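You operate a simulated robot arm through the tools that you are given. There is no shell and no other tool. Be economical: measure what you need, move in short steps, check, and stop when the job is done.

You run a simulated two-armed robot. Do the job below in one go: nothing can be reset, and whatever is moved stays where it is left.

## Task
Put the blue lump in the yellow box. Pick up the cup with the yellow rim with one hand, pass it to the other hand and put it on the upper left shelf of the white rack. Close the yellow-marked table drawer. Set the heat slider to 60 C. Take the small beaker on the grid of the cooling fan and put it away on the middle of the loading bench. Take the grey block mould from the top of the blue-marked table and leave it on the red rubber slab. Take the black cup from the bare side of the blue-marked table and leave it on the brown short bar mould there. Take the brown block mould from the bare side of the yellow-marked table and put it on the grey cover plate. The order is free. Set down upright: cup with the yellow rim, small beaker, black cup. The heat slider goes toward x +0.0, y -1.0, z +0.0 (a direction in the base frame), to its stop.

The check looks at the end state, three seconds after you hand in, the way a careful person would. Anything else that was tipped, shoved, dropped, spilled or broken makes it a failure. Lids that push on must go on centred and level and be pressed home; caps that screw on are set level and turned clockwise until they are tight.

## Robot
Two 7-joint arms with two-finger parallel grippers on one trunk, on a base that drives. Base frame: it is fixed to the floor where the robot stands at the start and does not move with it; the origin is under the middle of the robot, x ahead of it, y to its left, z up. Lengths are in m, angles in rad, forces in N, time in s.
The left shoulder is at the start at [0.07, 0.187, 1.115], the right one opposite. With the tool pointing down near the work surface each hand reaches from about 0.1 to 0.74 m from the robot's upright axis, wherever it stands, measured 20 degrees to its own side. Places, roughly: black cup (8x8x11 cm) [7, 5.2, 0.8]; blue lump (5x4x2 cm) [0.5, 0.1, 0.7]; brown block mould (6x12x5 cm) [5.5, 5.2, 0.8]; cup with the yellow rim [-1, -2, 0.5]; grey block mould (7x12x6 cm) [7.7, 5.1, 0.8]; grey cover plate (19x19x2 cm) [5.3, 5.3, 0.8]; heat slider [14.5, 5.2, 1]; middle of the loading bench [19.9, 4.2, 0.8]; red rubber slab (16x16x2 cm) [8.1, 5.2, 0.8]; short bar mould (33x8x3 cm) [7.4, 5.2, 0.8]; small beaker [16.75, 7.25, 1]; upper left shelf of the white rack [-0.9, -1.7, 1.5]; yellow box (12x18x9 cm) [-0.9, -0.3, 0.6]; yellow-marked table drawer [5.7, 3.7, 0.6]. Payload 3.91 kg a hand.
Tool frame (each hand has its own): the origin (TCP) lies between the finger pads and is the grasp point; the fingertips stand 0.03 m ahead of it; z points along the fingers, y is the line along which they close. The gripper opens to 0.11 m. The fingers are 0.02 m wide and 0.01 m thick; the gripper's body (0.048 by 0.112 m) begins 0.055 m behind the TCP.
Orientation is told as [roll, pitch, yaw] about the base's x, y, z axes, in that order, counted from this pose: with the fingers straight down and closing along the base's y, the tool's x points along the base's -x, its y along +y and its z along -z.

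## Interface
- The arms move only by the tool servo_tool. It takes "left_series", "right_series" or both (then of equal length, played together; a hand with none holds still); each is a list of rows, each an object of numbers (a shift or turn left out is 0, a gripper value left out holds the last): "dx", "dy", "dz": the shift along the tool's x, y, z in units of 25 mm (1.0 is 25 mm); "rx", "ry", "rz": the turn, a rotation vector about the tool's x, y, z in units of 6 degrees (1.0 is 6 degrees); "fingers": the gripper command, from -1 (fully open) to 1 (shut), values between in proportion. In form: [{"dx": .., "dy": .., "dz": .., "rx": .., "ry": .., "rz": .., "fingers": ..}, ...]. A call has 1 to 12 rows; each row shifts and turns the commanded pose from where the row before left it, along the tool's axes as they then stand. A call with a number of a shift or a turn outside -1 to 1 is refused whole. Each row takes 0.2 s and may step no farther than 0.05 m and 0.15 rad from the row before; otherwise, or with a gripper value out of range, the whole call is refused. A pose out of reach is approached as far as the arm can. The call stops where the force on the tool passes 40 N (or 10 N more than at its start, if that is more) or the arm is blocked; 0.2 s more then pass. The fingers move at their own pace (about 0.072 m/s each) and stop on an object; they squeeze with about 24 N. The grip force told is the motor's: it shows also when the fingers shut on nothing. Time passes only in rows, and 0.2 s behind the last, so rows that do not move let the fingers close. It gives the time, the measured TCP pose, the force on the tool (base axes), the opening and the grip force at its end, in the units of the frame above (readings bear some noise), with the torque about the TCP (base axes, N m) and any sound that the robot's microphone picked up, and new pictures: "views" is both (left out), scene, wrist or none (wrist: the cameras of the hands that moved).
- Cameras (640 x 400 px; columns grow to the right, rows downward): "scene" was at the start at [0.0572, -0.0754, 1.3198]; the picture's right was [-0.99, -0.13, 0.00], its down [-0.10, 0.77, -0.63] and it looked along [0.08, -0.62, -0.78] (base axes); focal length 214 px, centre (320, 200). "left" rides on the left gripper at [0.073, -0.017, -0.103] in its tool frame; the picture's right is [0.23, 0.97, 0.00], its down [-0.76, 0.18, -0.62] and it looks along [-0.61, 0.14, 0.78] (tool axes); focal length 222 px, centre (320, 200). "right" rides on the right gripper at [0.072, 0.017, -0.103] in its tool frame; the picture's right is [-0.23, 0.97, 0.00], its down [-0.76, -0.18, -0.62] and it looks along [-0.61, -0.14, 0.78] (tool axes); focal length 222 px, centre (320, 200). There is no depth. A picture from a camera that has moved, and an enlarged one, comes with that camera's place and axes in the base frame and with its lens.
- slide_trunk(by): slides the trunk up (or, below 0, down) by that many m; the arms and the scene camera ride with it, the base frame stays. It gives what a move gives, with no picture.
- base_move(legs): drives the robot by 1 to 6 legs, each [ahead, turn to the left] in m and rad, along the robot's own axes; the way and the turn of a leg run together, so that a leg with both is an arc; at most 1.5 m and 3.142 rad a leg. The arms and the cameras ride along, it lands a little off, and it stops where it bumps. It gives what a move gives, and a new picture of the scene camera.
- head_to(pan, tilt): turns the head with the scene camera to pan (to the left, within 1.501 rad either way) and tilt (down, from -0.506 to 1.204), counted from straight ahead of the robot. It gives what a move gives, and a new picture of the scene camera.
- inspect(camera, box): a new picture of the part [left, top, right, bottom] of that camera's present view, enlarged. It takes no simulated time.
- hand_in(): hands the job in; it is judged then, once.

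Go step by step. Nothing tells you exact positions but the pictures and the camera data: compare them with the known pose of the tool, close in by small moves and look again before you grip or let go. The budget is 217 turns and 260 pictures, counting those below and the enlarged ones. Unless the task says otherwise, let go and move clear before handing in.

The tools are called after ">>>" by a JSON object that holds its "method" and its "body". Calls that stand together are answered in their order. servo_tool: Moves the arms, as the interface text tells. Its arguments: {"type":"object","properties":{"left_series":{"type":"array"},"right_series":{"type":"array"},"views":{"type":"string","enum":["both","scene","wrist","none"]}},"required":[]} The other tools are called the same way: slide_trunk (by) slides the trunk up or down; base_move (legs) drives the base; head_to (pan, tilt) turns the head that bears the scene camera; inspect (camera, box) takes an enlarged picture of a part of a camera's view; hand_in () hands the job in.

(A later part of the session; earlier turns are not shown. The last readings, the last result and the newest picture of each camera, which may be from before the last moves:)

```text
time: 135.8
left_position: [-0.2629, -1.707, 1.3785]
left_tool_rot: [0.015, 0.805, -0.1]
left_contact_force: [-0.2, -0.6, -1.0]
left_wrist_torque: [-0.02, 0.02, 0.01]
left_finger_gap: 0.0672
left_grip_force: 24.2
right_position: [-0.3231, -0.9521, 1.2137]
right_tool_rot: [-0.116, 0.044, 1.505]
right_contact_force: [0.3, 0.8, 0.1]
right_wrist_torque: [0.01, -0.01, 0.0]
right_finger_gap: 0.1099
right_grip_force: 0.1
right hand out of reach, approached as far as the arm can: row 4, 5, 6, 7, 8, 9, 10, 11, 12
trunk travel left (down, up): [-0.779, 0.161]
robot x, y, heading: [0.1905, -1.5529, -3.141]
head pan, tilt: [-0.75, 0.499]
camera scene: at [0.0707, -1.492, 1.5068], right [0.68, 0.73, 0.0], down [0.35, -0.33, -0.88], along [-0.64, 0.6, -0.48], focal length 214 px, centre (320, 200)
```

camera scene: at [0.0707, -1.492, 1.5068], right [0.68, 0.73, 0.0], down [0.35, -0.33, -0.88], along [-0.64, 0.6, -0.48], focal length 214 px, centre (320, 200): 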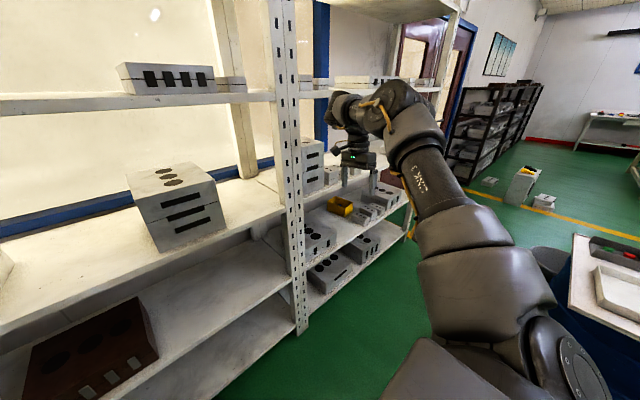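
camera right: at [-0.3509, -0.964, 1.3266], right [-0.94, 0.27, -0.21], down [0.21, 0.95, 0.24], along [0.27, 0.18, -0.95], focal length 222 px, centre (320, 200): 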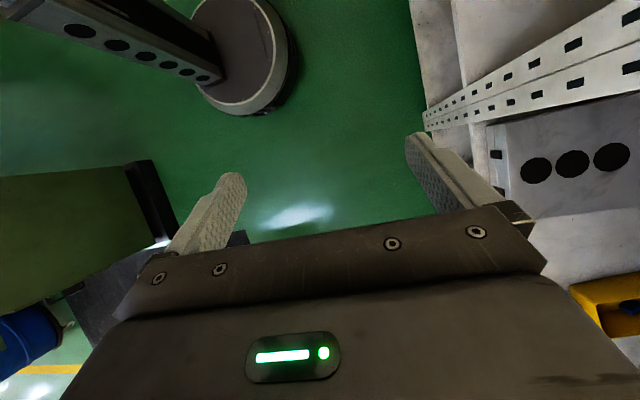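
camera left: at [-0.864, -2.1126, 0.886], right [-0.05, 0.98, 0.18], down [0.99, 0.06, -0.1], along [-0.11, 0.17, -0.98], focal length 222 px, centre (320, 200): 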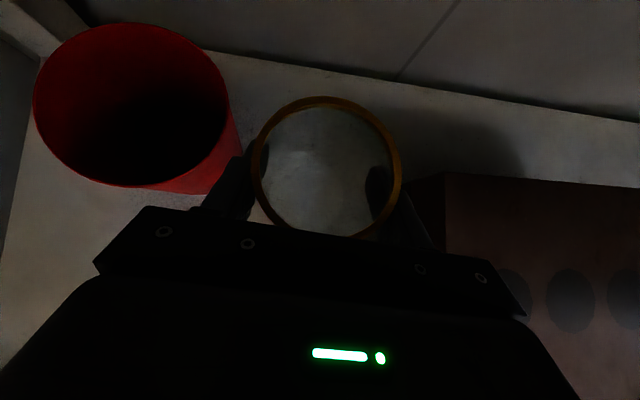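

The right hand is stuck at a joint limit in that direction. I turn it the other way, as worked for the left hand.

>>> {"method": "servo_tool", "body": {"right_series": [{"rz": -1}, {"rz": -1}, {"rz": -1}, {"rz": -1}, {"rz": -1}, {"rz": -1}, {"rz": -1}, {"rz": -1}, {"rz": -1}, {"rz": -1}, {"rz": -1}, {"rz": -1}], "views": "none"}}

>>> {"method": "servo_tool", "body": {"right_series": [{"rz": -1, "dy": 0.8}, {"rz": -1, "dy": 0.8}, {"rz": -1, "dy": 0.8}, {"rz": -1, "dy": 0.8}, {"dy": 1}, {"dy": 1}, {"dy": 1}, {"dy": 1}, {"dy": 1}, {"dy": 1}], "views": "none"}}

>>> {"method": "servo_tool", "body": {"right_series": [{"rz": -1}, {"rz": -1}, {"rz": -1}, {"rz": -1}, {"rz": -1}, {"rz": -1}, {"rz": -1}, {"rz": -1}, {"rz": -1}, {"rz": -1}, {"rz": -1}, {"rz": -1}], "views": "none"}}

```text
time: 138.4
left_position: [-0.2635, -1.7081, 1.3779]
left_tool_rot: [0.018, 0.802, -0.099]
left_contact_force: [0.8, -0.1, -0.6]
left_wrist_torque: [0.01, -0.01, 0.02]
left_finger_gap: 0.0674
left_grip_force: 23.9
right_position: [-0.3236, -0.952, 1.2144]
right_tool_rot: [0.004, 0.122, 2.767]
right_contact_force: [0.5, 0.5, 0.0]
right_wrist_torque: [-0.01, 0.03, 0.01]
right_finger_gap: 0.1103
right_grip_force: 0.0
trunk travel left (down, up): [-0.779, 0.161]
robot x, y, heading: [0.189, -1.553, -3.138]
head pan, tilt: [-0.75, 0.499]
```

```text
time: 140.6
left_position: [-0.2648, -1.7082, 1.3784]
left_tool_rot: [0.017, 0.803, -0.101]
left_contact_force: [-0.7, -0.3, 0.2]
left_wrist_torque: [-0.02, 0.01, -0.02]
left_finger_gap: 0.0671
left_grip_force: 24.2
right_position: [-0.3376, -1.1783, 1.2253]
right_tool_rot: [0.053, 0.11, -3.099]
right_contact_force: [-0.1, -0.3, 0.5]
right_wrist_torque: [0.0, -0.01, 0.01]
right_finger_gap: 0.11
right_grip_force: 0.0
trunk travel left (down, up): [-0.779, 0.161]
robot x, y, heading: [0.1903, -1.5531, -3.138]
head pan, tilt: [-0.75, 0.499]
```

```text
time: 143.2
left_position: [-0.2638, -1.7076, 1.3796]
left_tool_rot: [0.018, 0.803, -0.099]
left_contact_force: [0.3, -0.9, 0.0]
left_wrist_torque: [-0.03, -0.04, 0.0]
left_finger_gap: 0.0671
left_grip_force: 23.8
right_position: [-0.3356, -1.1784, 1.2255]
right_tool_rot: [0.123, -0.017, -1.844]
right_contact_force: [-0.5, 0.5, -0.2]
right_wrist_torque: [0.0, 0.01, -0.01]
right_finger_gap: 0.1101
right_grip_force: 0.0
trunk travel left (down, up): [-0.779, 0.161]
robot x, y, heading: [0.1916, -1.5532, -3.136]
head pan, tilt: [-0.75, 0.499]
```

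That works. I turn the left hand with the cup to point right, finish the right hand's turn to point forward, and move the cup ahead of me.

>>> {"method": "servo_tool", "body": {"left_series": [{"rx": -0.717, "rz": 0.697}, {"rx": -0.717, "rz": 0.697}, {"rx": -0.717, "rz": 0.697}, {"rx": -0.717, "rz": 0.697}, {"rx": -0.717, "rz": 0.697}, {"rx": -0.717, "rz": 0.697}, {"rx": -0.717, "rz": 0.697}, {"rx": -0.717, "rz": 0.697}, {"rx": -0.717, "rz": 0.697}, {"rx": -0.717, "rz": 0.697}, {"rx": -0.717, "rz": 0.697}, {"rx": -0.717, "rz": 0.697}], "right_series": [{"rz": -1}, {"rz": -1}, {"rz": -1}, {"rz": -1}, {"rz": -1}, {"rz": -1}, {"rz": -1}, {"rz": -1}, {"rz": -1}, {"rz": -1}, {"rz": -1}, {"rz": -1}], "views": "none"}}

>>> {"method": "servo_tool", "body": {"left_series": [{"rx": -0.717, "rz": 0.697}, {"rx": -0.717, "rz": 0.697}, {"rx": -0.717, "rz": 0.697}, {"dx": 0}, {"dx": 0}, {"dx": 0}, {"dx": 0}, {"dx": 0}, {"dx": 0}, {"dx": 0}, {"dx": 0}, {"dx": 0}], "right_series": [{"rz": -1}, {"rz": -1}, {"rz": -1}, {"rz": -1}, {"rz": -1}, {"rz": -0.6}, {"ry": 1}, {"ry": 1}, {"ry": 1}, {"ry": 1}, {"ry": 1}, {"ry": 1}], "views": "none"}}

>>> {"method": "head_to", "body": {"pan": 0.0, "tilt": 0.5}}

```text
time: 145.8
left_position: [-0.2643, -1.7057, 1.3781]
left_tool_rot: [0.001, 0.81, -1.371]
left_contact_force: [0.2, 0.2, -1.7]
left_wrist_torque: [-0.02, -0.01, 0.03]
left_finger_gap: 0.0671
left_grip_force: 23.7
right_position: [-0.336, -1.1789, 1.223]
right_tool_rot: [0.024, -0.123, -0.587]
right_contact_force: [-0.9, 0.6, -0.6]
right_wrist_torque: [0.0, 0.0, 0.01]
right_finger_gap: 0.1101
right_grip_force: 0.1
trunk travel left (down, up): [-0.779, 0.161]
robot x, y, heading: [0.1886, -1.5552, -3.139]
head pan, tilt: [-0.75, 0.499]
```

```text
time: 148.4
left_position: [-0.2619, -1.7075, 1.3788]
left_tool_rot: [-0.006, 0.811, -1.687]
left_contact_force: [-0.8, -0.1, -0.4]
left_wrist_torque: [-0.02, -0.02, -0.01]
left_finger_gap: 0.0672
left_grip_force: 23.6
right_position: [-0.3367, -1.1795, 1.2246]
right_tool_rot: [-0.058, 0.515, -0.033]
right_contact_force: [0.0, 0.8, -0.2]
right_wrist_torque: [-0.03, 0.0, -0.01]
right_finger_gap: 0.11
right_grip_force: 0.1
trunk travel left (down, up): [-0.779, 0.161]
robot x, y, heading: [0.1875, -1.5559, -3.138]
head pan, tilt: [-0.75, 0.499]
```

```text
time: 149.5
left_position: [-0.2631, -1.7068, 1.3788]
left_tool_rot: [-0.006, 0.811, -1.685]
left_contact_force: [0.9, -0.6, -0.7]
left_wrist_torque: [0.01, 0.06, -0.02]
left_finger_gap: 0.0673
left_grip_force: 23.4
right_position: [-0.3368, -1.178, 1.2241]
right_tool_rot: [-0.054, 0.516, -0.032]
right_contact_force: [-0.2, -0.3, 0.0]
right_wrist_torque: [-0.01, -0.03, 0.02]
right_finger_gap: 0.1103
right_grip_force: 0.2
trunk travel left (down, up): [-0.779, 0.161]
robot x, y, heading: [0.1892, -1.5579, -3.14]
head pan, tilt: [0.0, 0.499]
camera scene: at [0.0464, -1.5542, 1.5068], right [0.0, 1.0, 0.0], down [0.48, 0.0, -0.88], along [-0.88, 0.0, -0.48], focal length 214 px, centre (320, 200)
```

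scene: 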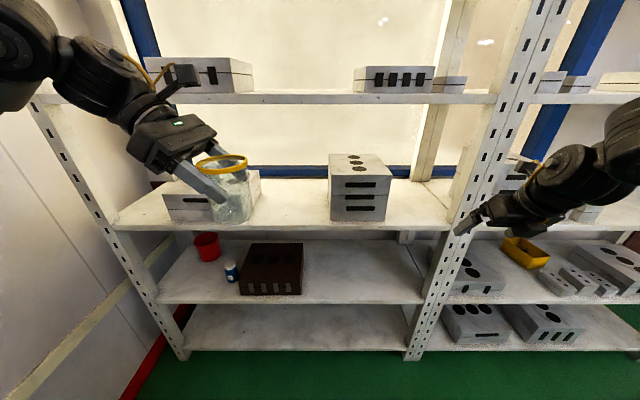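

Both hands have the right orientation. I move the cup to about (-0.46, -1.59) and tilt the right hand to 70 degrees.

>>> {"method": "servo_tool", "body": {"left_series": [{"dx": 0.256, "dz": 0.27, "dy": -0.92}, {"dx": 0.256, "dz": 0.27, "dy": -0.92}, {"dx": 0.256, "dz": 0.27, "dy": -0.92}, {"dx": 0.256, "dz": 0.27, "dy": -0.92}, {"dx": 0.256, "dz": 0.27, "dy": -0.92}, {"dx": 0.256, "dz": 0.27, "dy": -0.92}, {"dx": 0.256, "dz": 0.27, "dy": -0.92}, {"dx": 0.256, "dz": 0.27, "dy": -0.92}, {"dx": 0.256, "dz": 0.27, "dy": -0.92}, {"dx": 0}], "right_series": [{"ry": 0.75}, {"ry": 0.75}, {"ry": 0.75}, {"ry": 0.75}, {"ry": 0.75}, {"ry": 0.75}, {"ry": 0.75}, {"ry": 0.75}, {"ry": 0.75}, {"dx": 0}], "views": "both"}}

```text
time: 151.7
left_position: [-0.4582, -1.6005, 1.3795]
left_tool_rot: [-0.006, 0.81, -1.685]
left_contact_force: [0.5, -0.3, -0.1]
left_wrist_torque: [-0.02, -0.01, -0.02]
left_finger_gap: 0.0671
left_grip_force: 23.8
right_position: [-0.3354, -1.1793, 1.2247]
right_tool_rot: [-0.143, 1.219, -0.141]
right_contact_force: [-0.5, 0.1, -1.1]
right_wrist_torque: [0.01, -0.01, -0.01]
right_finger_gap: 0.11
right_grip_force: 0.0
trunk travel left (down, up): [-0.779, 0.161]
robot x, y, heading: [0.1945, -1.555, -3.141]
head pan, tilt: [0.0, 0.499]
camera scene: at [0.0467, -1.5549, 1.5069], right [0.0, 1.0, 0.0], down [0.48, 0.0, -0.88], along [-0.88, 0.0, -0.48], focal length 214 px, centre (320, 200)
camera right: at [-0.2638, -1.1572, 1.3271], right [0.08, 0.96, -0.26], down [0.84, -0.21, -0.49], along [-0.53, -0.18, -0.83], focal length 222 px, centre (320, 200)
camera left: at [-0.4772, -1.6232, 1.5032], right [0.99, 0.05, 0.16], down [0.07, -0.99, -0.12], along [0.15, 0.13, -0.98], focal length 222 px, centre (320, 200)
```

scene: 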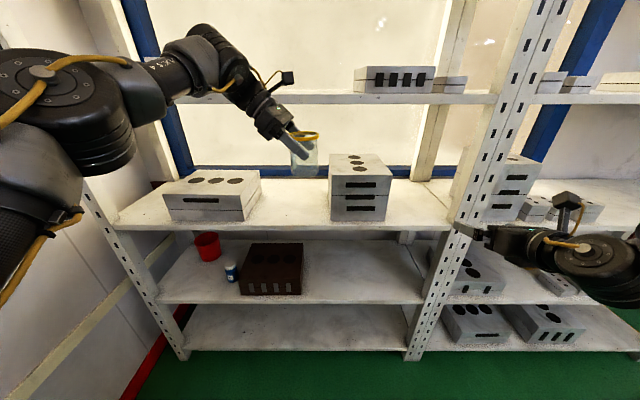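
right: 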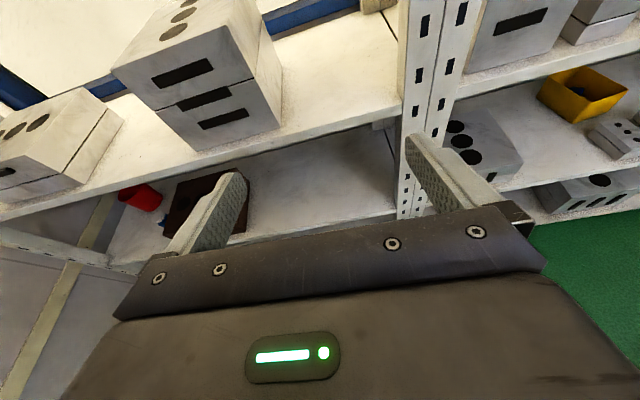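
left: 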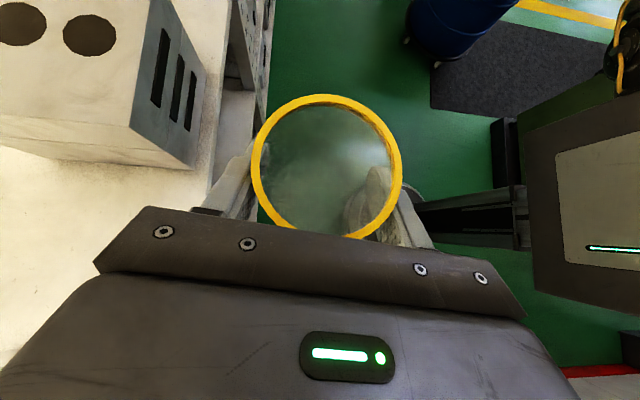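

The cup hangs upright and clear. I bring the right hand to a point 13 cm behind the cup.

>>> {"method": "servo_tool", "body": {"right_series": [{"dx": 0.26, "dy": -0.92, "dz": -0.126}, {"dx": 0.26, "dy": -0.92, "dz": -0.126}, {"dx": 0.26, "dy": -0.92, "dz": -0.126}, {"dx": 0.26, "dy": -0.92, "dz": -0.126}, {"dx": 0.26, "dy": -0.92, "dz": -0.126}, {"dx": 0.26, "dy": -0.92, "dz": -0.126}, {"dx": 0.26, "dy": -0.92, "dz": -0.126}, {"dx": 0.26, "dy": -0.92, "dz": -0.126}, {"dx": 0.26, "dy": -0.92, "dz": -0.126}, {"dx": 0.26, "dy": -0.92, "dz": -0.126}, {"dx": 0.26, "dy": -0.92, "dz": -0.126}, {"dx": 0.26, "dy": -0.92, "dz": -0.126}], "views": "both"}}

```text
time: 154.3
left_position: [-0.4598, -1.6009, 1.3785]
left_tool_rot: [-0.003, 0.811, -1.685]
left_contact_force: [-0.5, -0.7, -0.3]
left_wrist_torque: [0.0, -0.01, -0.04]
left_finger_gap: 0.0672
left_grip_force: 23.7
right_position: [-0.3665, -1.3409, 1.3508]
right_tool_rot: [-0.144, 1.218, -0.139]
right_contact_force: [0.5, -0.7, 0.3]
right_wrist_torque: [-0.02, 0.0, 0.01]
right_finger_gap: 0.1102
right_grip_force: 0.1
right hand out of reach, approached as far as the arm can: row 4, 5, 7, 8, 9, 10, 11, 12
trunk travel left (down, up): [-0.779, 0.161]
robot x, y, heading: [0.1878, -1.5568, -3.141]
head pan, tilt: [0.0, 0.499]
camera scene: at [0.0459, -1.5546, 1.5068], right [0.0, 1.0, 0.0], down [0.48, 0.0, -0.88], along [-0.88, 0.0, -0.48], focal length 214 px, centre (320, 200)
camera right: at [-0.2956, -1.3189, 1.4534], right [0.08, 0.96, -0.26], down [0.85, -0.21, -0.49], along [-0.53, -0.18, -0.83], focal length 222 px, centre (320, 200)
```

scene: 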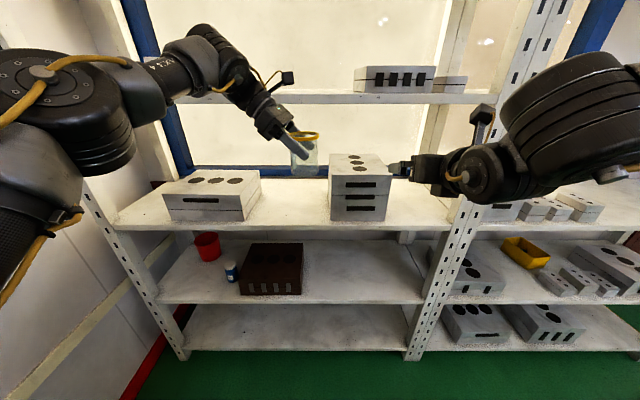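
right: 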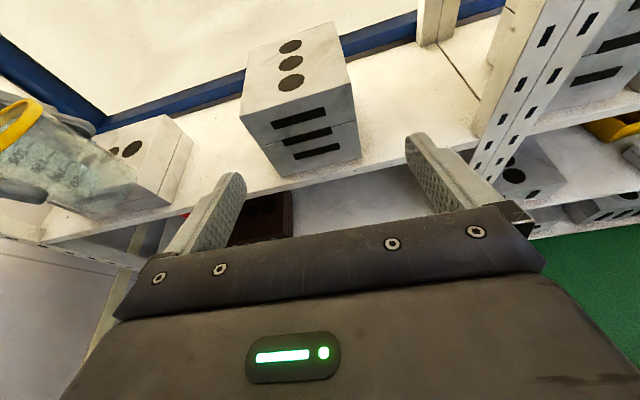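

The right hand cannot come further left in this pose, so I back it up a little and bring the cup over to it.

>>> {"method": "servo_tool", "body": {"left_series": [{"dx": 0}, {"dx": 0}, {"dx": 0.68, "dz": 0.72, "dy": -0.114}, {"dx": 0.68, "dz": 0.72, "dy": -0.114}, {"dx": 0.68, "dz": 0.72, "dy": -0.114}, {"dx": 0.68, "dz": 0.72, "dy": -0.114}, {"dx": 0.68, "dz": 0.72, "dy": -0.114}, {"dx": 0.68, "dz": 0.72, "dy": -0.114}, {"dx": 0.68, "dz": 0.72, "dy": -0.114}, {"dx": 0.68, "dz": 0.72, "dy": -0.114}, {"dx": 0.68, "dz": 0.72, "dy": -0.114}, {"dx": 0.6, "dz": 0.63, "dy": -0.1}], "right_series": [{"dz": -1}, {"dz": -1}, {"dz": -0.6}, {"dx": 0}, {"dx": 0}, {"dx": 0}, {"dx": 0}, {"dx": 0}, {"dx": 0}, {"dx": 0}, {"dx": 0}, {"dx": 0}], "views": "both"}}

```text
time: 156.9
left_position: [-0.4443, -1.3805, 1.3686]
left_tool_rot: [-0.005, 0.809, -1.683]
left_contact_force: [0.4, 0.6, -0.9]
left_wrist_torque: [-0.04, -0.02, -0.01]
left_finger_gap: 0.0672
left_grip_force: 23.4
left hand out of reach, approached as far as the arm can: row 10, 11, 12
right_position: [-0.3078, -1.331, 1.3753]
right_tool_rot: [-0.148, 1.217, -0.142]
right_contact_force: [0.5, 0.0, -0.7]
right_wrist_torque: [0.0, -0.03, -0.01]
right_finger_gap: 0.11
right_grip_force: 0.0
right hand out of reach, approached as far as the arm can: row 2
trunk travel left (down, up): [-0.779, 0.161]
robot x, y, heading: [0.1912, -1.5521, -3.142]
head pan, tilt: [0.0, 0.499]
camera scene: at [0.0457, -1.5525, 1.5068], right [0.0, 1.0, 0.0], down [0.48, 0.0, -0.88], along [-0.88, 0.0, -0.48], focal length 214 px, centre (320, 200)
camera right: at [-0.2358, -1.3093, 1.4775], right [0.08, 0.96, -0.26], down [0.85, -0.2, -0.49], along [-0.53, -0.18, -0.83], focal length 222 px, centre (320, 200)
camera left: at [-0.4623, -1.4026, 1.4936], right [0.99, 0.05, 0.16], down [0.07, -0.99, -0.12], along [0.16, 0.13, -0.98], focal length 222 px, centre (320, 200)
```

scene: 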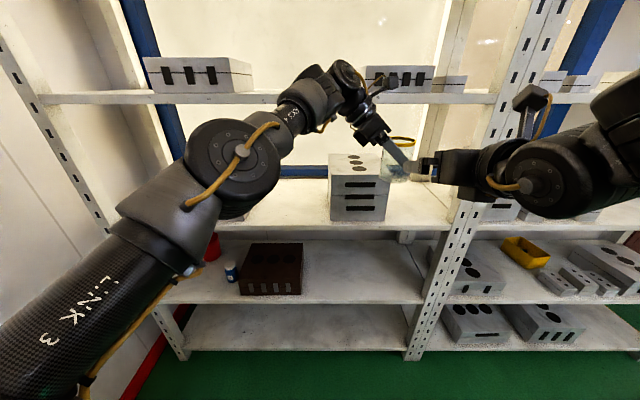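
right: 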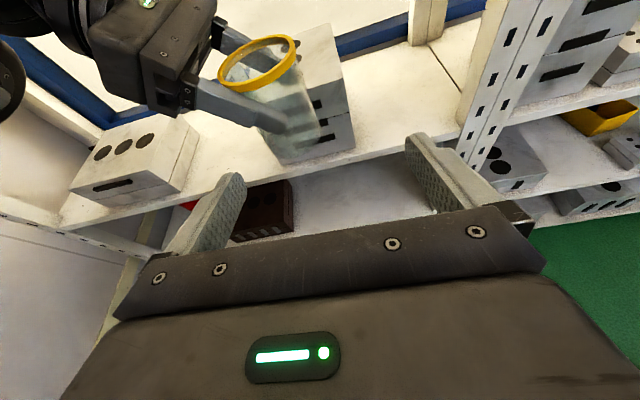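
left: 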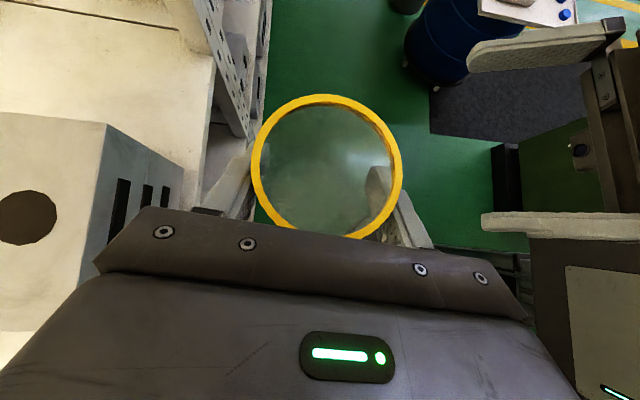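

>>> {"method": "servo_tool", "body": {"right_series": [{"rx": 0.78, "rz": -0.28}, {"rx": 0.78, "rz": -0.28}, {"rx": 0.78, "rz": -0.28}, {"dy": -0.7}, {"dy": -0.8}, {"dx": 0}], "views": "wrist"}}

```text
time: 158.3
left_position: [-0.4442, -1.378, 1.3699]
left_tool_rot: [-0.003, 0.809, -1.685]
left_contact_force: [-0.2, 1.1, -0.6]
left_wrist_torque: [-0.02, -0.01, 0.0]
left_finger_gap: 0.0673
left_grip_force: 24.0
right_position: [-0.2982, -1.3693, 1.3768]
right_tool_rot: [-0.151, 1.233, 0.112]
right_contact_force: [0.6, -0.4, 0.0]
right_wrist_torque: [-0.01, 0.02, 0.01]
right_finger_gap: 0.11
right_grip_force: 0.1
trunk travel left (down, up): [-0.779, 0.161]
robot x, y, heading: [0.1882, -1.5523, -3.143]
head pan, tilt: [0.0, 0.499]
camera right: at [-0.233, -1.3281, 1.4784], right [-0.17, 0.95, -0.26], down [0.86, 0.01, -0.5], along [-0.47, -0.31, -0.82], focal length 222 px, centre (320, 200)
```

right: 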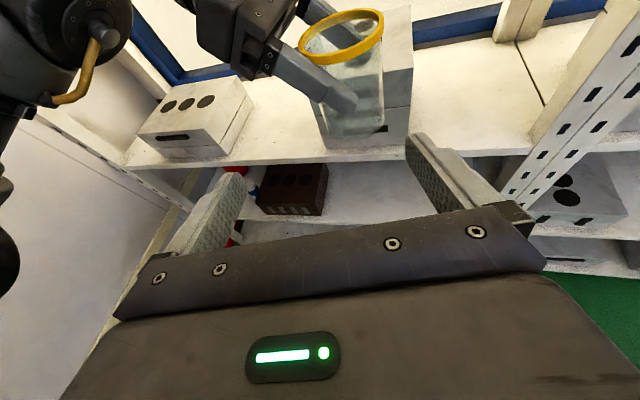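

>>> {"method": "servo_tool", "body": {"right_series": [{"dx": -0.21, "dy": 0.83, "dz": 0.44}, {"dx": -0.21, "dy": 0.83, "dz": 0.44}, {"dz": 0.8}, {"dz": 0.8}, {"dz": 0.8}, {"dx": 0}], "views": "both"}}

```text
time: 159.7
left_position: [-0.443, -1.3806, 1.3703]
left_tool_rot: [-0.005, 0.812, -1.685]
left_contact_force: [0.4, 0.3, -0.4]
left_wrist_torque: [-0.01, 0.01, -0.02]
left_finger_gap: 0.0672
left_grip_force: 24.3
right_position: [-0.3784, -1.3473, 1.3363]
right_tool_rot: [-0.143, 1.232, 0.118]
right_contact_force: [1.2, -0.9, 0.1]
right_wrist_torque: [-0.02, 0.0, -0.02]
right_finger_gap: 0.1101
right_grip_force: 0.0
trunk travel left (down, up): [-0.779, 0.161]
robot x, y, heading: [0.189, -1.5559, -3.142]
head pan, tilt: [0.0, 0.499]
camera scene: at [0.0469, -1.5544, 1.5069], right [0.0, 1.0, 0.0], down [0.48, 0.0, -0.88], along [-0.88, 0.0, -0.48], focal length 214 px, centre (320, 200)
camera right: at [-0.313, -1.3087, 1.4386], right [-0.17, 0.95, -0.26], down [0.86, 0.02, -0.51], along [-0.48, -0.31, -0.82], focal length 222 px, centre (320, 200)
```

scene: 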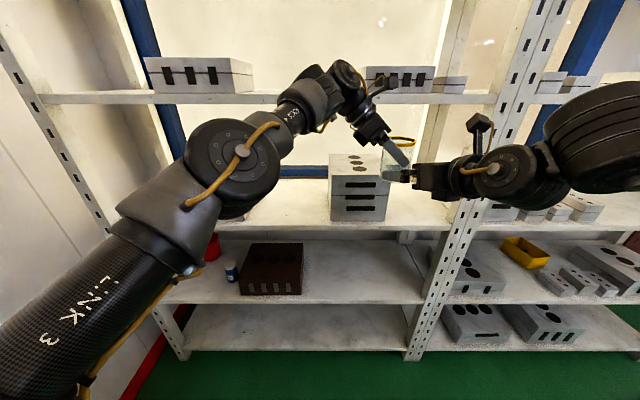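
right: 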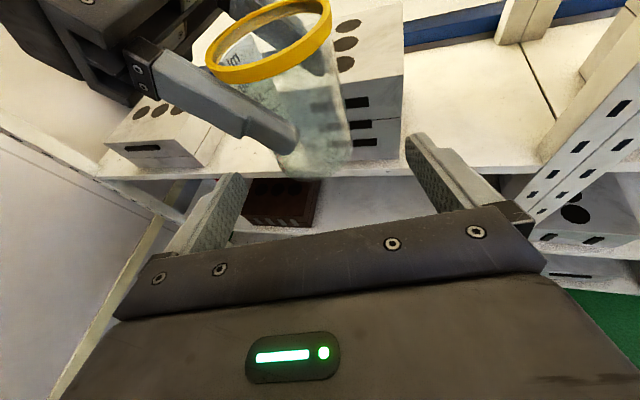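

The cup's lower part lines up between the right fingers. I advance 6 cm and check before gripping.

>>> {"method": "servo_tool", "body": {"right_series": [{"dz": 0.8, "dy": -0.05, "dx": 0.05}, {"dz": 0.8, "dy": -0.05, "dx": 0.05}, {"dz": 0.7}, {"dx": 0}], "views": "wrist"}}

```text
time: 160.7
left_position: [-0.4435, -1.3816, 1.371]
left_tool_rot: [-0.004, 0.811, -1.685]
left_contact_force: [1.1, 0.5, 0.4]
left_wrist_torque: [0.0, 0.0, 0.0]
left_finger_gap: 0.0675
left_grip_force: 24.1
right_position: [-0.431, -1.3666, 1.322]
right_tool_rot: [-0.143, 1.232, 0.12]
right_contact_force: [-0.4, 0.5, -0.4]
right_wrist_torque: [-0.02, 0.02, 0.02]
right_finger_gap: 0.1099
right_grip_force: 0.0
trunk travel left (down, up): [-0.779, 0.161]
robot x, y, heading: [0.1892, -1.5553, -3.136]
head pan, tilt: [0.0, 0.499]
camera right: at [-0.3656, -1.3265, 1.423], right [-0.17, 0.95, -0.26], down [0.86, 0.02, -0.51], along [-0.48, -0.31, -0.82], focal length 222 px, centre (320, 200)
```

right: 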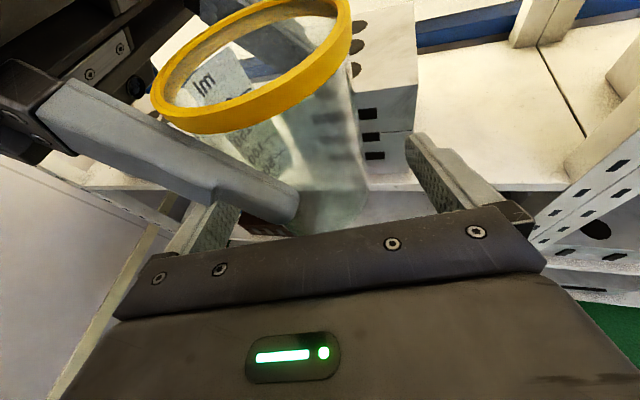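

>>> {"method": "servo_tool", "body": {"right_series": [{"fingers": 1}, {"fingers": 1}, {"fingers": 1}, {"fingers": 1}, {"fingers": 1}], "views": "wrist"}}

```text
time: 161.9
left_position: [-0.443, -1.3814, 1.3697]
left_tool_rot: [-0.006, 0.809, -1.686]
left_contact_force: [-9.8, 19.3, 1.5]
left_wrist_torque: [0.21, 0.23, -0.13]
left_finger_gap: 0.0672
left_grip_force: 23.9
right_position: [-0.43, -1.3677, 1.3214]
right_tool_rot: [-0.144, 1.232, 0.122]
right_contact_force: [10.6, -20.5, -1.0]
right_wrist_torque: [0.78, 0.22, 0.55]
right_finger_gap: 0.0686
right_grip_force: 24.1
trunk travel left (down, up): [-0.779, 0.161]
robot x, y, heading: [0.1881, -1.5555, -3.135]
head pan, tilt: [0.0, 0.499]
camera right: at [-0.3654, -1.3269, 1.4227], right [-0.17, 0.95, -0.26], down [0.86, 0.02, -0.5], along [-0.47, -0.31, -0.82], focal length 222 px, centre (320, 200)
```

right: 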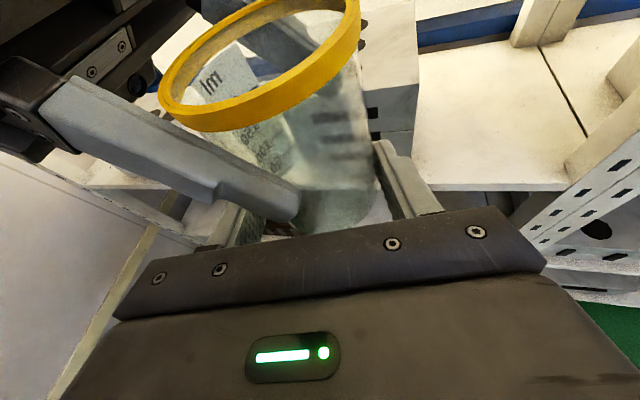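

Both hands hold the cup. I open the left hand only a little (its rear finger is near the right palm) and back it out along its axis.

>>> {"method": "servo_tool", "body": {"left_series": [{"fingers": -0.4}, {"fingers": -0.4}, {"fingers": -0.4}, {"dz": -0.6}, {"dz": -1}, {"dz": -1}, {"dz": -1}, {"dz": -1}], "views": "both"}}

```text
time: 163.7
left_position: [-0.4446, -1.4691, 1.4478]
left_tool_rot: [-0.004, 0.813, -1.686]
left_contact_force: [0.9, -0.6, 0.1]
left_wrist_torque: [0.02, 0.03, 0.0]
left_finger_gap: 0.0772
left_grip_force: 0.2
left hand out of reach, approached as far as the arm can: row 7
right_position: [-0.4316, -1.3677, 1.3217]
right_tool_rot: [-0.14, 1.231, 0.122]
right_contact_force: [-0.6, 0.1, 0.1]
right_wrist_torque: [-0.01, -0.02, -0.02]
right_finger_gap: 0.0683
right_grip_force: 23.4
trunk travel left (down, up): [-0.779, 0.161]
robot x, y, heading: [0.1884, -1.5546, -3.138]
head pan, tilt: [0.0, 0.499]
camera scene: at [0.0466, -1.5562, 1.5068], right [0.0, 1.0, 0.0], down [0.48, 0.0, -0.88], along [-0.88, 0.0, -0.48], focal length 214 px, centre (320, 200)
camera left: at [-0.4631, -1.4919, 1.5728], right [0.99, 0.05, 0.16], down [0.07, -0.99, -0.12], along [0.15, 0.13, -0.98], focal length 222 px, centre (320, 200)
```

scene: 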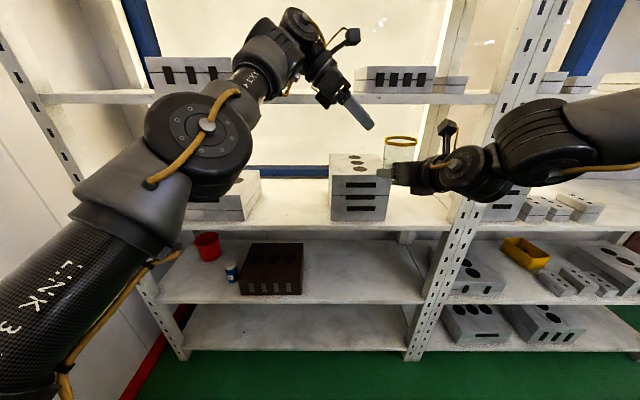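
left: 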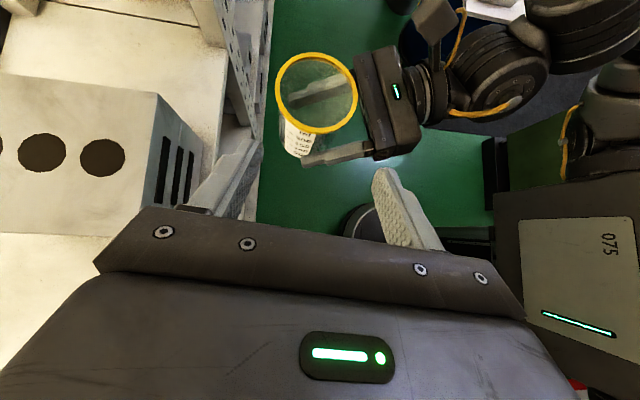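

The handover worked; the right hand holds the cup upright. The upper left shelf is at z about 1.47 with a free gap at y -1.78 to -1.42. I tuck the left hand away, raise the cup and the trunk.

>>> {"method": "servo_tool", "body": {"left_series": [{"dx": -0.85, "dy": 0.84, "dz": -0.61}, {"dx": -0.85, "dy": 0.84, "dz": -0.61}, {"dx": -0.85, "dy": 0.84, "dz": -0.61}, {"dx": -0.85, "dy": 0.84, "dz": -0.61}, {"dx": -0.85, "dy": 0.84, "dz": -0.61}, {"dx": -0.85, "dy": 0.84, "dz": -0.61}, {"dx": -0.85, "dy": 0.84, "dz": -0.61}, {"dx": -0.85, "dy": 0.84, "dz": -0.61}, {"dx": -0.85, "dy": 0.84, "dz": -0.61}, {"dx": -0.85, "dy": 0.84, "dz": -0.61}], "right_series": [{"dx": 0}, {"dx": 0}, {"dx": 0.5, "dz": -0.175, "dy": -0.027}, {"dx": 0.5, "dz": -0.175, "dy": -0.027}, {"dx": 0.5, "dz": -0.175, "dy": -0.027}, {"dx": 0.5, "dz": -0.175, "dy": -0.027}, {"dx": 0.5, "dz": -0.175, "dy": -0.027}, {"dx": 0.5, "dz": -0.175, "dy": -0.027}, {"dx": 0.5, "dz": -0.175, "dy": -0.027}, {"dx": 0}], "views": "none"}}

>>> {"method": "slide_trunk", "body": {"by": 0.155}}

>>> {"method": "base_move", "body": {"legs": [[0, 0.27]]}}

```text
time: 165.9
left_position: [-0.2654, -1.7456, 1.3983]
left_tool_rot: [-0.006, 0.81, -1.686]
left_contact_force: [0.9, -0.2, 0.4]
left_wrist_torque: [-0.01, 0.03, 0.06]
left_finger_gap: 0.0771
left_grip_force: 0.0
right_position: [-0.4299, -1.3691, 1.4165]
right_tool_rot: [-0.14, 1.232, 0.121]
right_contact_force: [0.1, 0.2, 0.1]
right_wrist_torque: [0.02, 0.04, -0.03]
right_finger_gap: 0.068
right_grip_force: 23.6
trunk travel left (down, up): [-0.779, 0.161]
robot x, y, heading: [0.1913, -1.5583, -3.143]
head pan, tilt: [0.0, 0.499]
```

```text
time: 167.7
left_position: [-0.2667, -1.7442, 1.5523]
left_tool_rot: [-0.003, 0.812, -1.686]
left_contact_force: [-0.2, 0.4, -0.3]
left_wrist_torque: [-0.02, 0.02, 0.01]
left_finger_gap: 0.0769
left_grip_force: 0.1
right_position: [-0.4303, -1.3684, 1.5708]
right_tool_rot: [-0.143, 1.232, 0.118]
right_contact_force: [-0.8, 0.6, 0.3]
right_wrist_torque: [0.0, 0.03, 0.02]
right_finger_gap: 0.0679
right_grip_force: 24.0
trunk travel left (down, up): [-0.934, 0.006]
robot x, y, heading: [0.1904, -1.5555, -3.14]
head pan, tilt: [0.0, 0.499]
```

```text
time: 169.0
left_position: [-0.2008, -1.8581, 1.5529]
left_tool_rot: [-0.004, 0.809, -1.413]
left_contact_force: [-0.2, -0.7, -0.4]
left_wrist_torque: [-0.02, 0.01, -0.01]
left_finger_gap: 0.0769
left_grip_force: 0.1
right_position: [-0.4603, -1.5411, 1.5681]
right_tool_rot: [-0.145, 1.23, 0.386]
right_contact_force: [-0.4, 0.0, -0.6]
right_wrist_torque: [0.01, 0.02, 0.0]
right_finger_gap: 0.0677
right_grip_force: 24.1
trunk travel left (down, up): [-0.934, 0.006]
robot x, y, heading: [0.1892, -1.554, -2.871]
head pan, tilt: [0.0, 0.499]
camera scene: at [0.0504, -1.591, 1.6618], right [-0.27, 0.96, 0.0], down [0.46, 0.13, -0.88], along [-0.85, -0.24, -0.48], focal length 214 px, centre (320, 200)
```

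scene: 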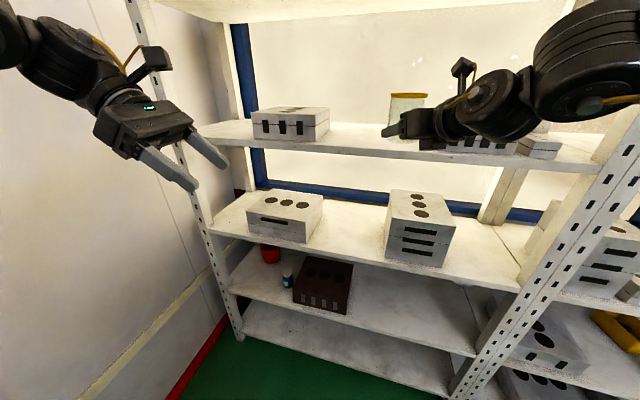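

>>> {"method": "base_move", "body": {"legs": [[0.3, 0]]}}

>>> {"method": "inspect", "body": {"camera": "right", "box": [0, 0, 640, 400]}}

```text
time: 171.0
left_position: [-0.4869, -1.9388, 1.5537]
left_tool_rot: [-0.006, 0.811, -1.417]
left_contact_force: [0.6, 0.2, -0.2]
left_wrist_torque: [0.0, 0.0, 0.02]
left_finger_gap: 0.0772
left_grip_force: 0.0
right_position: [-0.746, -1.6187, 1.571]
right_tool_rot: [-0.145, 1.234, 0.389]
right_contact_force: [0.6, 0.7, 0.2]
right_wrist_torque: [-0.02, 0.01, -0.01]
right_finger_gap: 0.0677
right_grip_force: 24.2
trunk travel left (down, up): [-0.934, 0.006]
robot x, y, heading: [-0.1024, -1.6348, -2.87]
head pan, tilt: [0.0, 0.499]
camera scene: at [-0.236, -1.6721, 1.6622], right [-0.27, 0.96, 0.0], down [0.46, 0.13, -0.88], along [-0.85, -0.24, -0.48], focal length 214 px, centre (320, 200)
```

scene: 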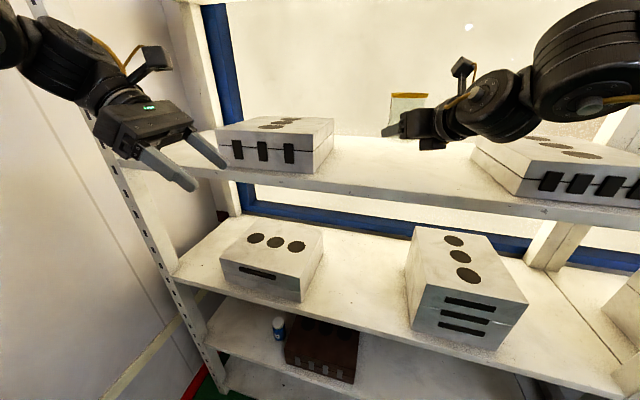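

```text
1.00 times, centred on (320, 200) of right (not enlarged: the box is as wide or as high as the picture)
camera zoom: at [-0.6931, -1.5642, 1.6724], right [-0.42, 0.87, -0.26], down [0.83, 0.25, -0.51], along [-0.38, -0.43, -0.82], focal length 222 px, centre (320, 200)
```

zoom: 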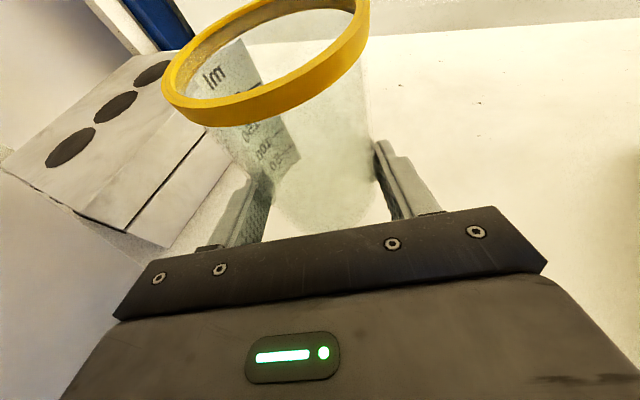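

The cup is over the free part of the shelf, about 5 cm above it. I move 3 cm deeper and lower it step by step.

>>> {"method": "servo_tool", "body": {"right_series": [{"dz": 0.6, "dx": 0.2}, {"dz": 0.6, "dx": 0.2}, {"dx": -0.75, "dz": 0.26, "dy": 0.04}, {"dx": -0.75, "dz": 0.26, "dy": 0.04}, {"dx": 0}], "views": "wrist"}}

>>> {"method": "inspect", "body": {"camera": "scene", "box": [340, 80, 500, 180]}}

```text
time: 172.2
left_position: [-0.4903, -1.9394, 1.5531]
left_tool_rot: [-0.004, 0.813, -1.415]
left_contact_force: [-0.5, -0.3, 0.2]
left_wrist_torque: [-0.01, 0.01, 0.01]
left_finger_gap: 0.0767
left_grip_force: 0.0
right_position: [-0.7762, -1.6367, 1.5307]
right_tool_rot: [-0.147, 1.231, 0.389]
right_contact_force: [-0.5, -0.9, -0.9]
right_wrist_torque: [-0.02, 0.01, 0.02]
right_finger_gap: 0.0673
right_grip_force: 24.0
trunk travel left (down, up): [-0.934, 0.006]
robot x, y, heading: [-0.1005, -1.6373, -2.872]
head pan, tilt: [0.0, 0.499]
camera right: at [-0.7239, -1.5808, 1.6307], right [-0.42, 0.87, -0.26], down [0.83, 0.25, -0.5], along [-0.38, -0.43, -0.82], focal length 222 px, centre (320, 200)
```

right: 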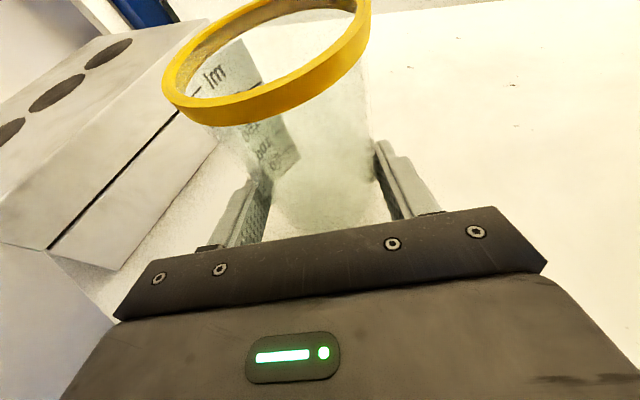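

```text
4.00 times, centred on (420, 130) of scene
camera zoom: at [-0.2391, -1.6732, 1.6618], right [-0.27, 0.96, 0.0], down [0.46, 0.13, -0.88], along [-0.85, -0.24, -0.48], focal length 858 px, centre (-80, 480)
```

zoom: 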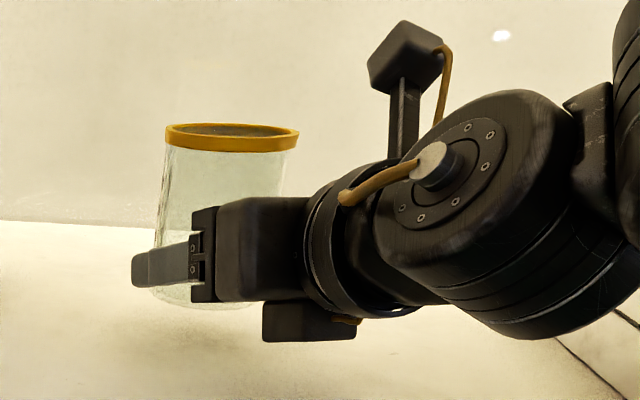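

>>> {"method": "servo_tool", "body": {"right_series": [{"dx": -0.19, "dz": 0.066}, {"dx": -0.19, "dz": 0.066}, {"dx": -0.19, "dz": 0.066}, {"dx": 0}], "views": "none"}}

>>> {"method": "inspect", "body": {"camera": "scene", "box": [340, 80, 500, 180]}}

```text
time: 173.2
left_position: [-0.491, -1.9404, 1.5547]
left_tool_rot: [-0.006, 0.812, -1.414]
left_contact_force: [0.4, -0.2, 0.1]
left_wrist_torque: [0.0, -0.01, 0.0]
left_finger_gap: 0.0769
left_grip_force: 0.0
right_position: [-0.7744, -1.6381, 1.5154]
right_tool_rot: [-0.145, 1.231, 0.389]
right_contact_force: [-0.8, -0.4, -0.4]
right_wrist_torque: [0.03, -0.01, 0.01]
right_finger_gap: 0.0675
right_grip_force: 23.9
trunk travel left (down, up): [-0.934, 0.006]
robot x, y, heading: [-0.0995, -1.6342, -2.872]
head pan, tilt: [0.0, 0.499]
```

```text
4.00 times, centred on (420, 130) of scene
camera zoom: at [-0.2392, -1.6732, 1.6618], right [-0.27, 0.96, 0.0], down [0.46, 0.13, -0.88], along [-0.85, -0.24, -0.48], focal length 858 px, centre (-80, 480)
```

zoom: 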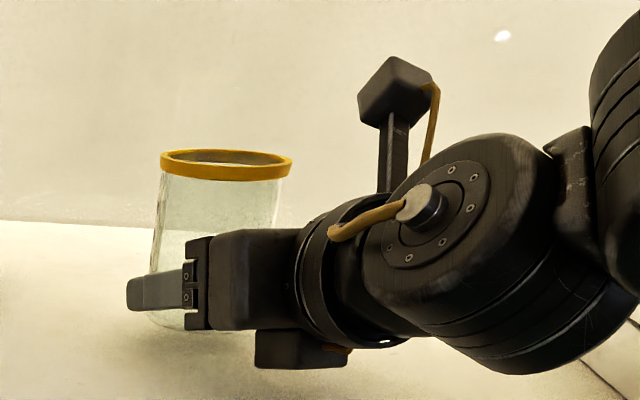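

>>> {"method": "servo_tool", "body": {"right_series": [{"dx": -0.12, "dz": 0.04}, {"dx": -0.12, "dz": 0.04}, {"dx": -0.12, "dz": 0.04}, {"dx": 0}], "views": "none"}}

>>> {"method": "inspect", "body": {"camera": "scene", "box": [340, 100, 500, 200]}}

```text
time: 174.2
left_position: [-0.4902, -1.9401, 1.5535]
left_tool_rot: [-0.006, 0.811, -1.416]
left_contact_force: [0.5, -0.2, 0.6]
left_wrist_torque: [-0.02, -0.01, 0.02]
left_finger_gap: 0.0771
left_grip_force: 0.1
right_position: [-0.7753, -1.6383, 1.5059]
right_tool_rot: [-0.145, 1.232, 0.389]
right_contact_force: [-0.7, 0.4, 0.1]
right_wrist_torque: [-0.01, 0.01, -0.02]
right_finger_gap: 0.0675
right_grip_force: 24.0
trunk travel left (down, up): [-0.934, 0.006]
robot x, y, heading: [-0.1041, -1.634, -2.87]
head pan, tilt: [0.0, 0.499]
```

```text
4.00 times, centred on (420, 150) of scene
camera zoom: at [-0.2391, -1.6731, 1.6618], right [-0.27, 0.96, 0.0], down [0.46, 0.13, -0.88], along [-0.85, -0.24, -0.48], focal length 858 px, centre (-80, 400)
```

zoom: 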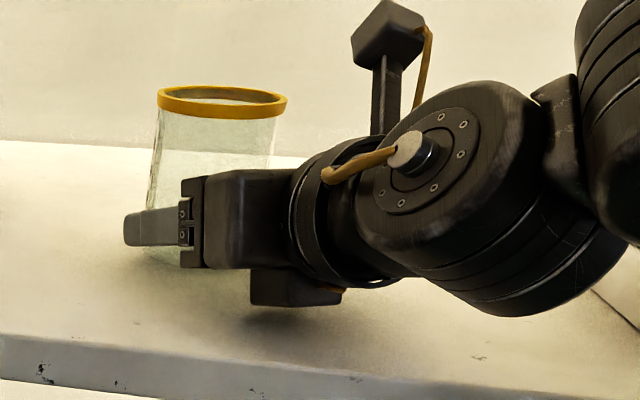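

>>> {"method": "servo_tool", "body": {"right_series": [{"dx": -0.1, "dz": 0.035}, {"dx": -0.1, "dz": 0.035}, {"dx": -0.1, "dz": 0.035}, {"dx": -0.1, "dz": 0.035}, {"dx": 0}], "views": "none"}}

>>> {"method": "inspect", "body": {"camera": "scene", "box": [340, 100, 500, 200]}}

```text
time: 175.1
left_position: [-0.4904, -1.9399, 1.5532]
left_tool_rot: [-0.005, 0.811, -1.417]
left_contact_force: [-0.6, 0.5, -0.4]
left_wrist_torque: [-0.02, -0.02, 0.01]
left_finger_gap: 0.0769
left_grip_force: 0.1
right_position: [-0.7748, -1.6378, 1.5054]
right_tool_rot: [-0.161, 1.251, 0.371]
right_contact_force: [0.5, 1.3, 7.3]
right_wrist_torque: [0.36, -0.41, 0.1]
right_finger_gap: 0.0673
right_grip_force: 23.6
trunk travel left (down, up): [-0.934, 0.006]
robot x, y, heading: [-0.1011, -1.6362, -2.872]
head pan, tilt: [0.0, 0.499]
stopped in row 4 (right hand): the force on the tool passed its limit at 44 N (the readings are from after the stop); the commanded pose is now the measured one
```

```text
4.00 times, centred on (420, 150) of scene
camera zoom: at [-0.2379, -1.6725, 1.6616], right [-0.27, 0.96, 0.0], down [0.46, 0.13, -0.88], along [-0.85, -0.23, -0.48], focal length 858 px, centre (-80, 400)
```

zoom: 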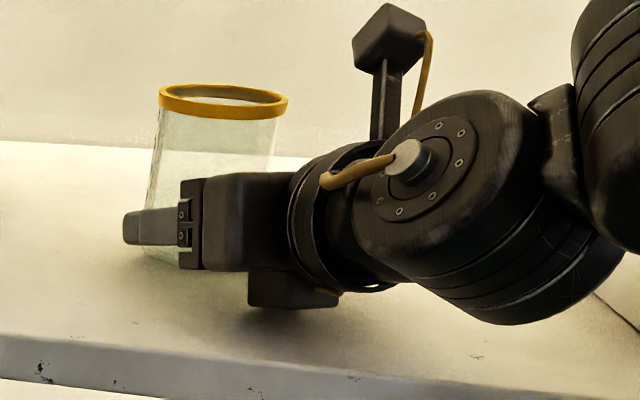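

The cup has touched down on the shelf. I open the right hand and back off along its axis.

>>> {"method": "servo_tool", "body": {"right_series": [{"fingers": 0}, {"fingers": -0.6}, {"fingers": -1}, {"fingers": -1}, {"dz": -0.5}, {"dz": -1}, {"dz": -1}, {"dz": -1}, {"dz": -1}], "views": "both"}}

```text
time: 177.1
left_position: [-0.49, -1.9383, 1.5536]
left_tool_rot: [-0.006, 0.809, -1.418]
left_contact_force: [0.6, -0.5, 0.7]
left_wrist_torque: [0.0, 0.0, 0.01]
left_finger_gap: 0.0769
left_grip_force: 0.0
right_position: [-0.6836, -1.581, 1.5415]
right_tool_rot: [-0.158, 1.247, 0.372]
right_contact_force: [-0.9, 0.7, 0.0]
right_wrist_torque: [0.01, 0.02, -0.03]
right_finger_gap: 0.1101
right_grip_force: 0.0
trunk travel left (down, up): [-0.934, 0.006]
robot x, y, heading: [-0.1008, -1.6336, -2.874]
head pan, tilt: [0.0, 0.499]
camera scene: at [-0.237, -1.6717, 1.6621], right [-0.27, 0.96, 0.0], down [0.46, 0.13, -0.88], along [-0.85, -0.24, -0.48], focal length 214 px, centre (320, 200)
camera right: at [-0.6291, -1.5253, 1.6399], right [-0.42, 0.87, -0.26], down [0.82, 0.24, -0.52], along [-0.39, -0.43, -0.81], focal length 222 px, centre (320, 200)
```

scene: 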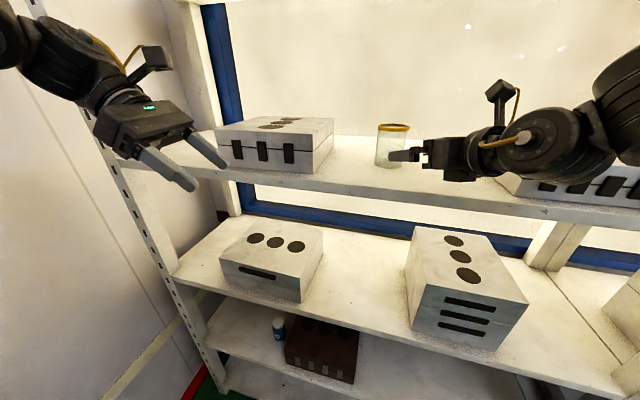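
right: 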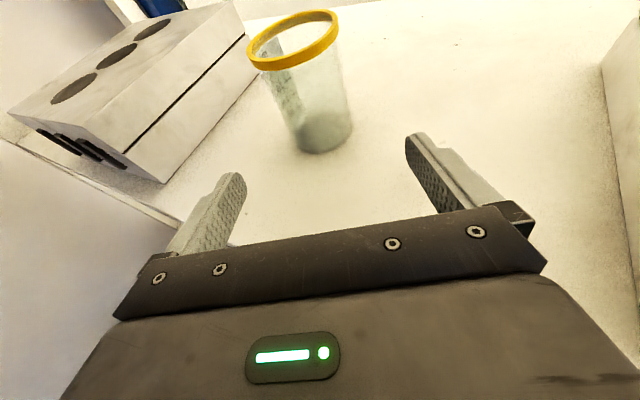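

The cup stands upright on the upper left shelf. I back out and drive around to the lane.

>>> {"method": "base_move", "body": {"legs": [[-0.4, 0], [0, -1.498], [1.09, 0]]}}

```text
time: 188.7
left_position: [-0.3732, -0.104, 1.5534]
left_tool_rot: [-0.004, 0.811, -2.934]
left_contact_force: [-0.5, 0.1, -0.6]
left_wrist_torque: [0.0, 0.01, 0.02]
left_finger_gap: 0.0767
left_grip_force: 0.0
right_position: [-0.0265, 0.1074, 1.5396]
right_tool_rot: [-0.154, 1.248, -1.143]
right_contact_force: [1.1, -0.1, -1.0]
right_wrist_torque: [0.0, 0.0, -0.01]
right_finger_gap: 0.1098
right_grip_force: 0.1
trunk travel left (down, up): [-0.934, 0.006]
robot x, y, heading: [-0.0477, -0.4785, 1.897]
head pan, tilt: [0.0, 0.499]
camera scene: at [-0.0968, -0.3437, 1.662], right [0.95, 0.32, 0.0], down [0.15, -0.45, -0.88], along [-0.28, 0.83, -0.48], focal length 214 px, centre (320, 200)
```

scene: 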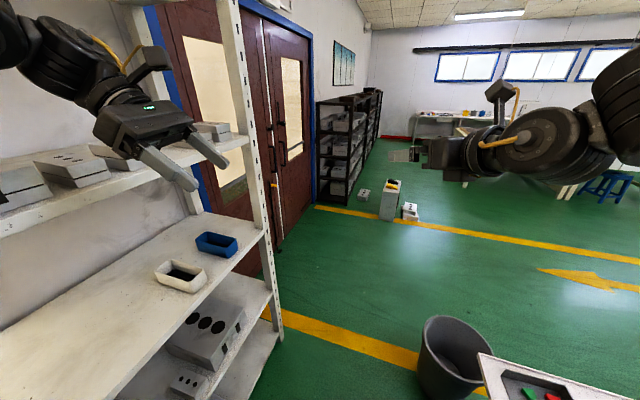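

>>> {"method": "base_move", "body": {"legs": [[0, -0.29], [1.3, 0], [0, -0.8], [0.85, 0], [0, -0.8], [1.5, 0]]}}

```text
time: 211.2
left_position: [2.4333, 1.6496, 1.5531]
left_tool_rot: [-0.005, 0.813, 1.477]
left_contact_force: [-0.4, 0.6, -1.2]
left_wrist_torque: [-0.02, -0.03, -0.02]
left_finger_gap: 0.0769
left_grip_force: 0.1
right_position: [2.5315, 1.2564, 1.539]
right_tool_rot: [-0.155, 1.248, -3.014]
right_contact_force: [0.6, -0.5, 0.1]
right_wrist_torque: [0.0, -0.01, 0.01]
right_finger_gap: 0.1102
right_grip_force: 0.1
trunk travel left (down, up): [-0.934, 0.006]
robot x, y, heading: [1.9791, 1.4498, 0.025]
head pan, tilt: [0.0, 0.499]
camera scene: at [2.1174, 1.4533, 1.6619], right [0.02, -1.0, 0.0], down [-0.48, -0.01, -0.88], along [0.88, 0.02, -0.48], focal length 214 px, centre (320, 200)
```

scene: 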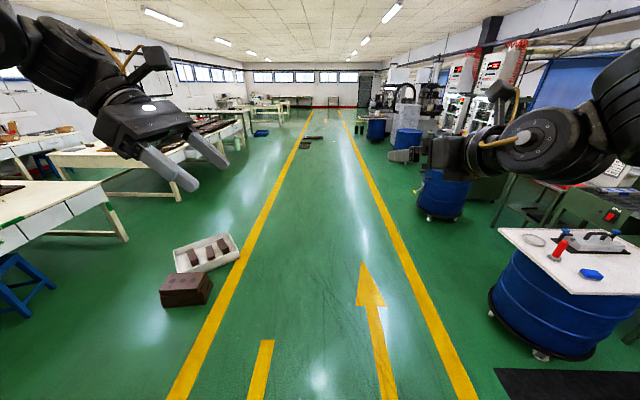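

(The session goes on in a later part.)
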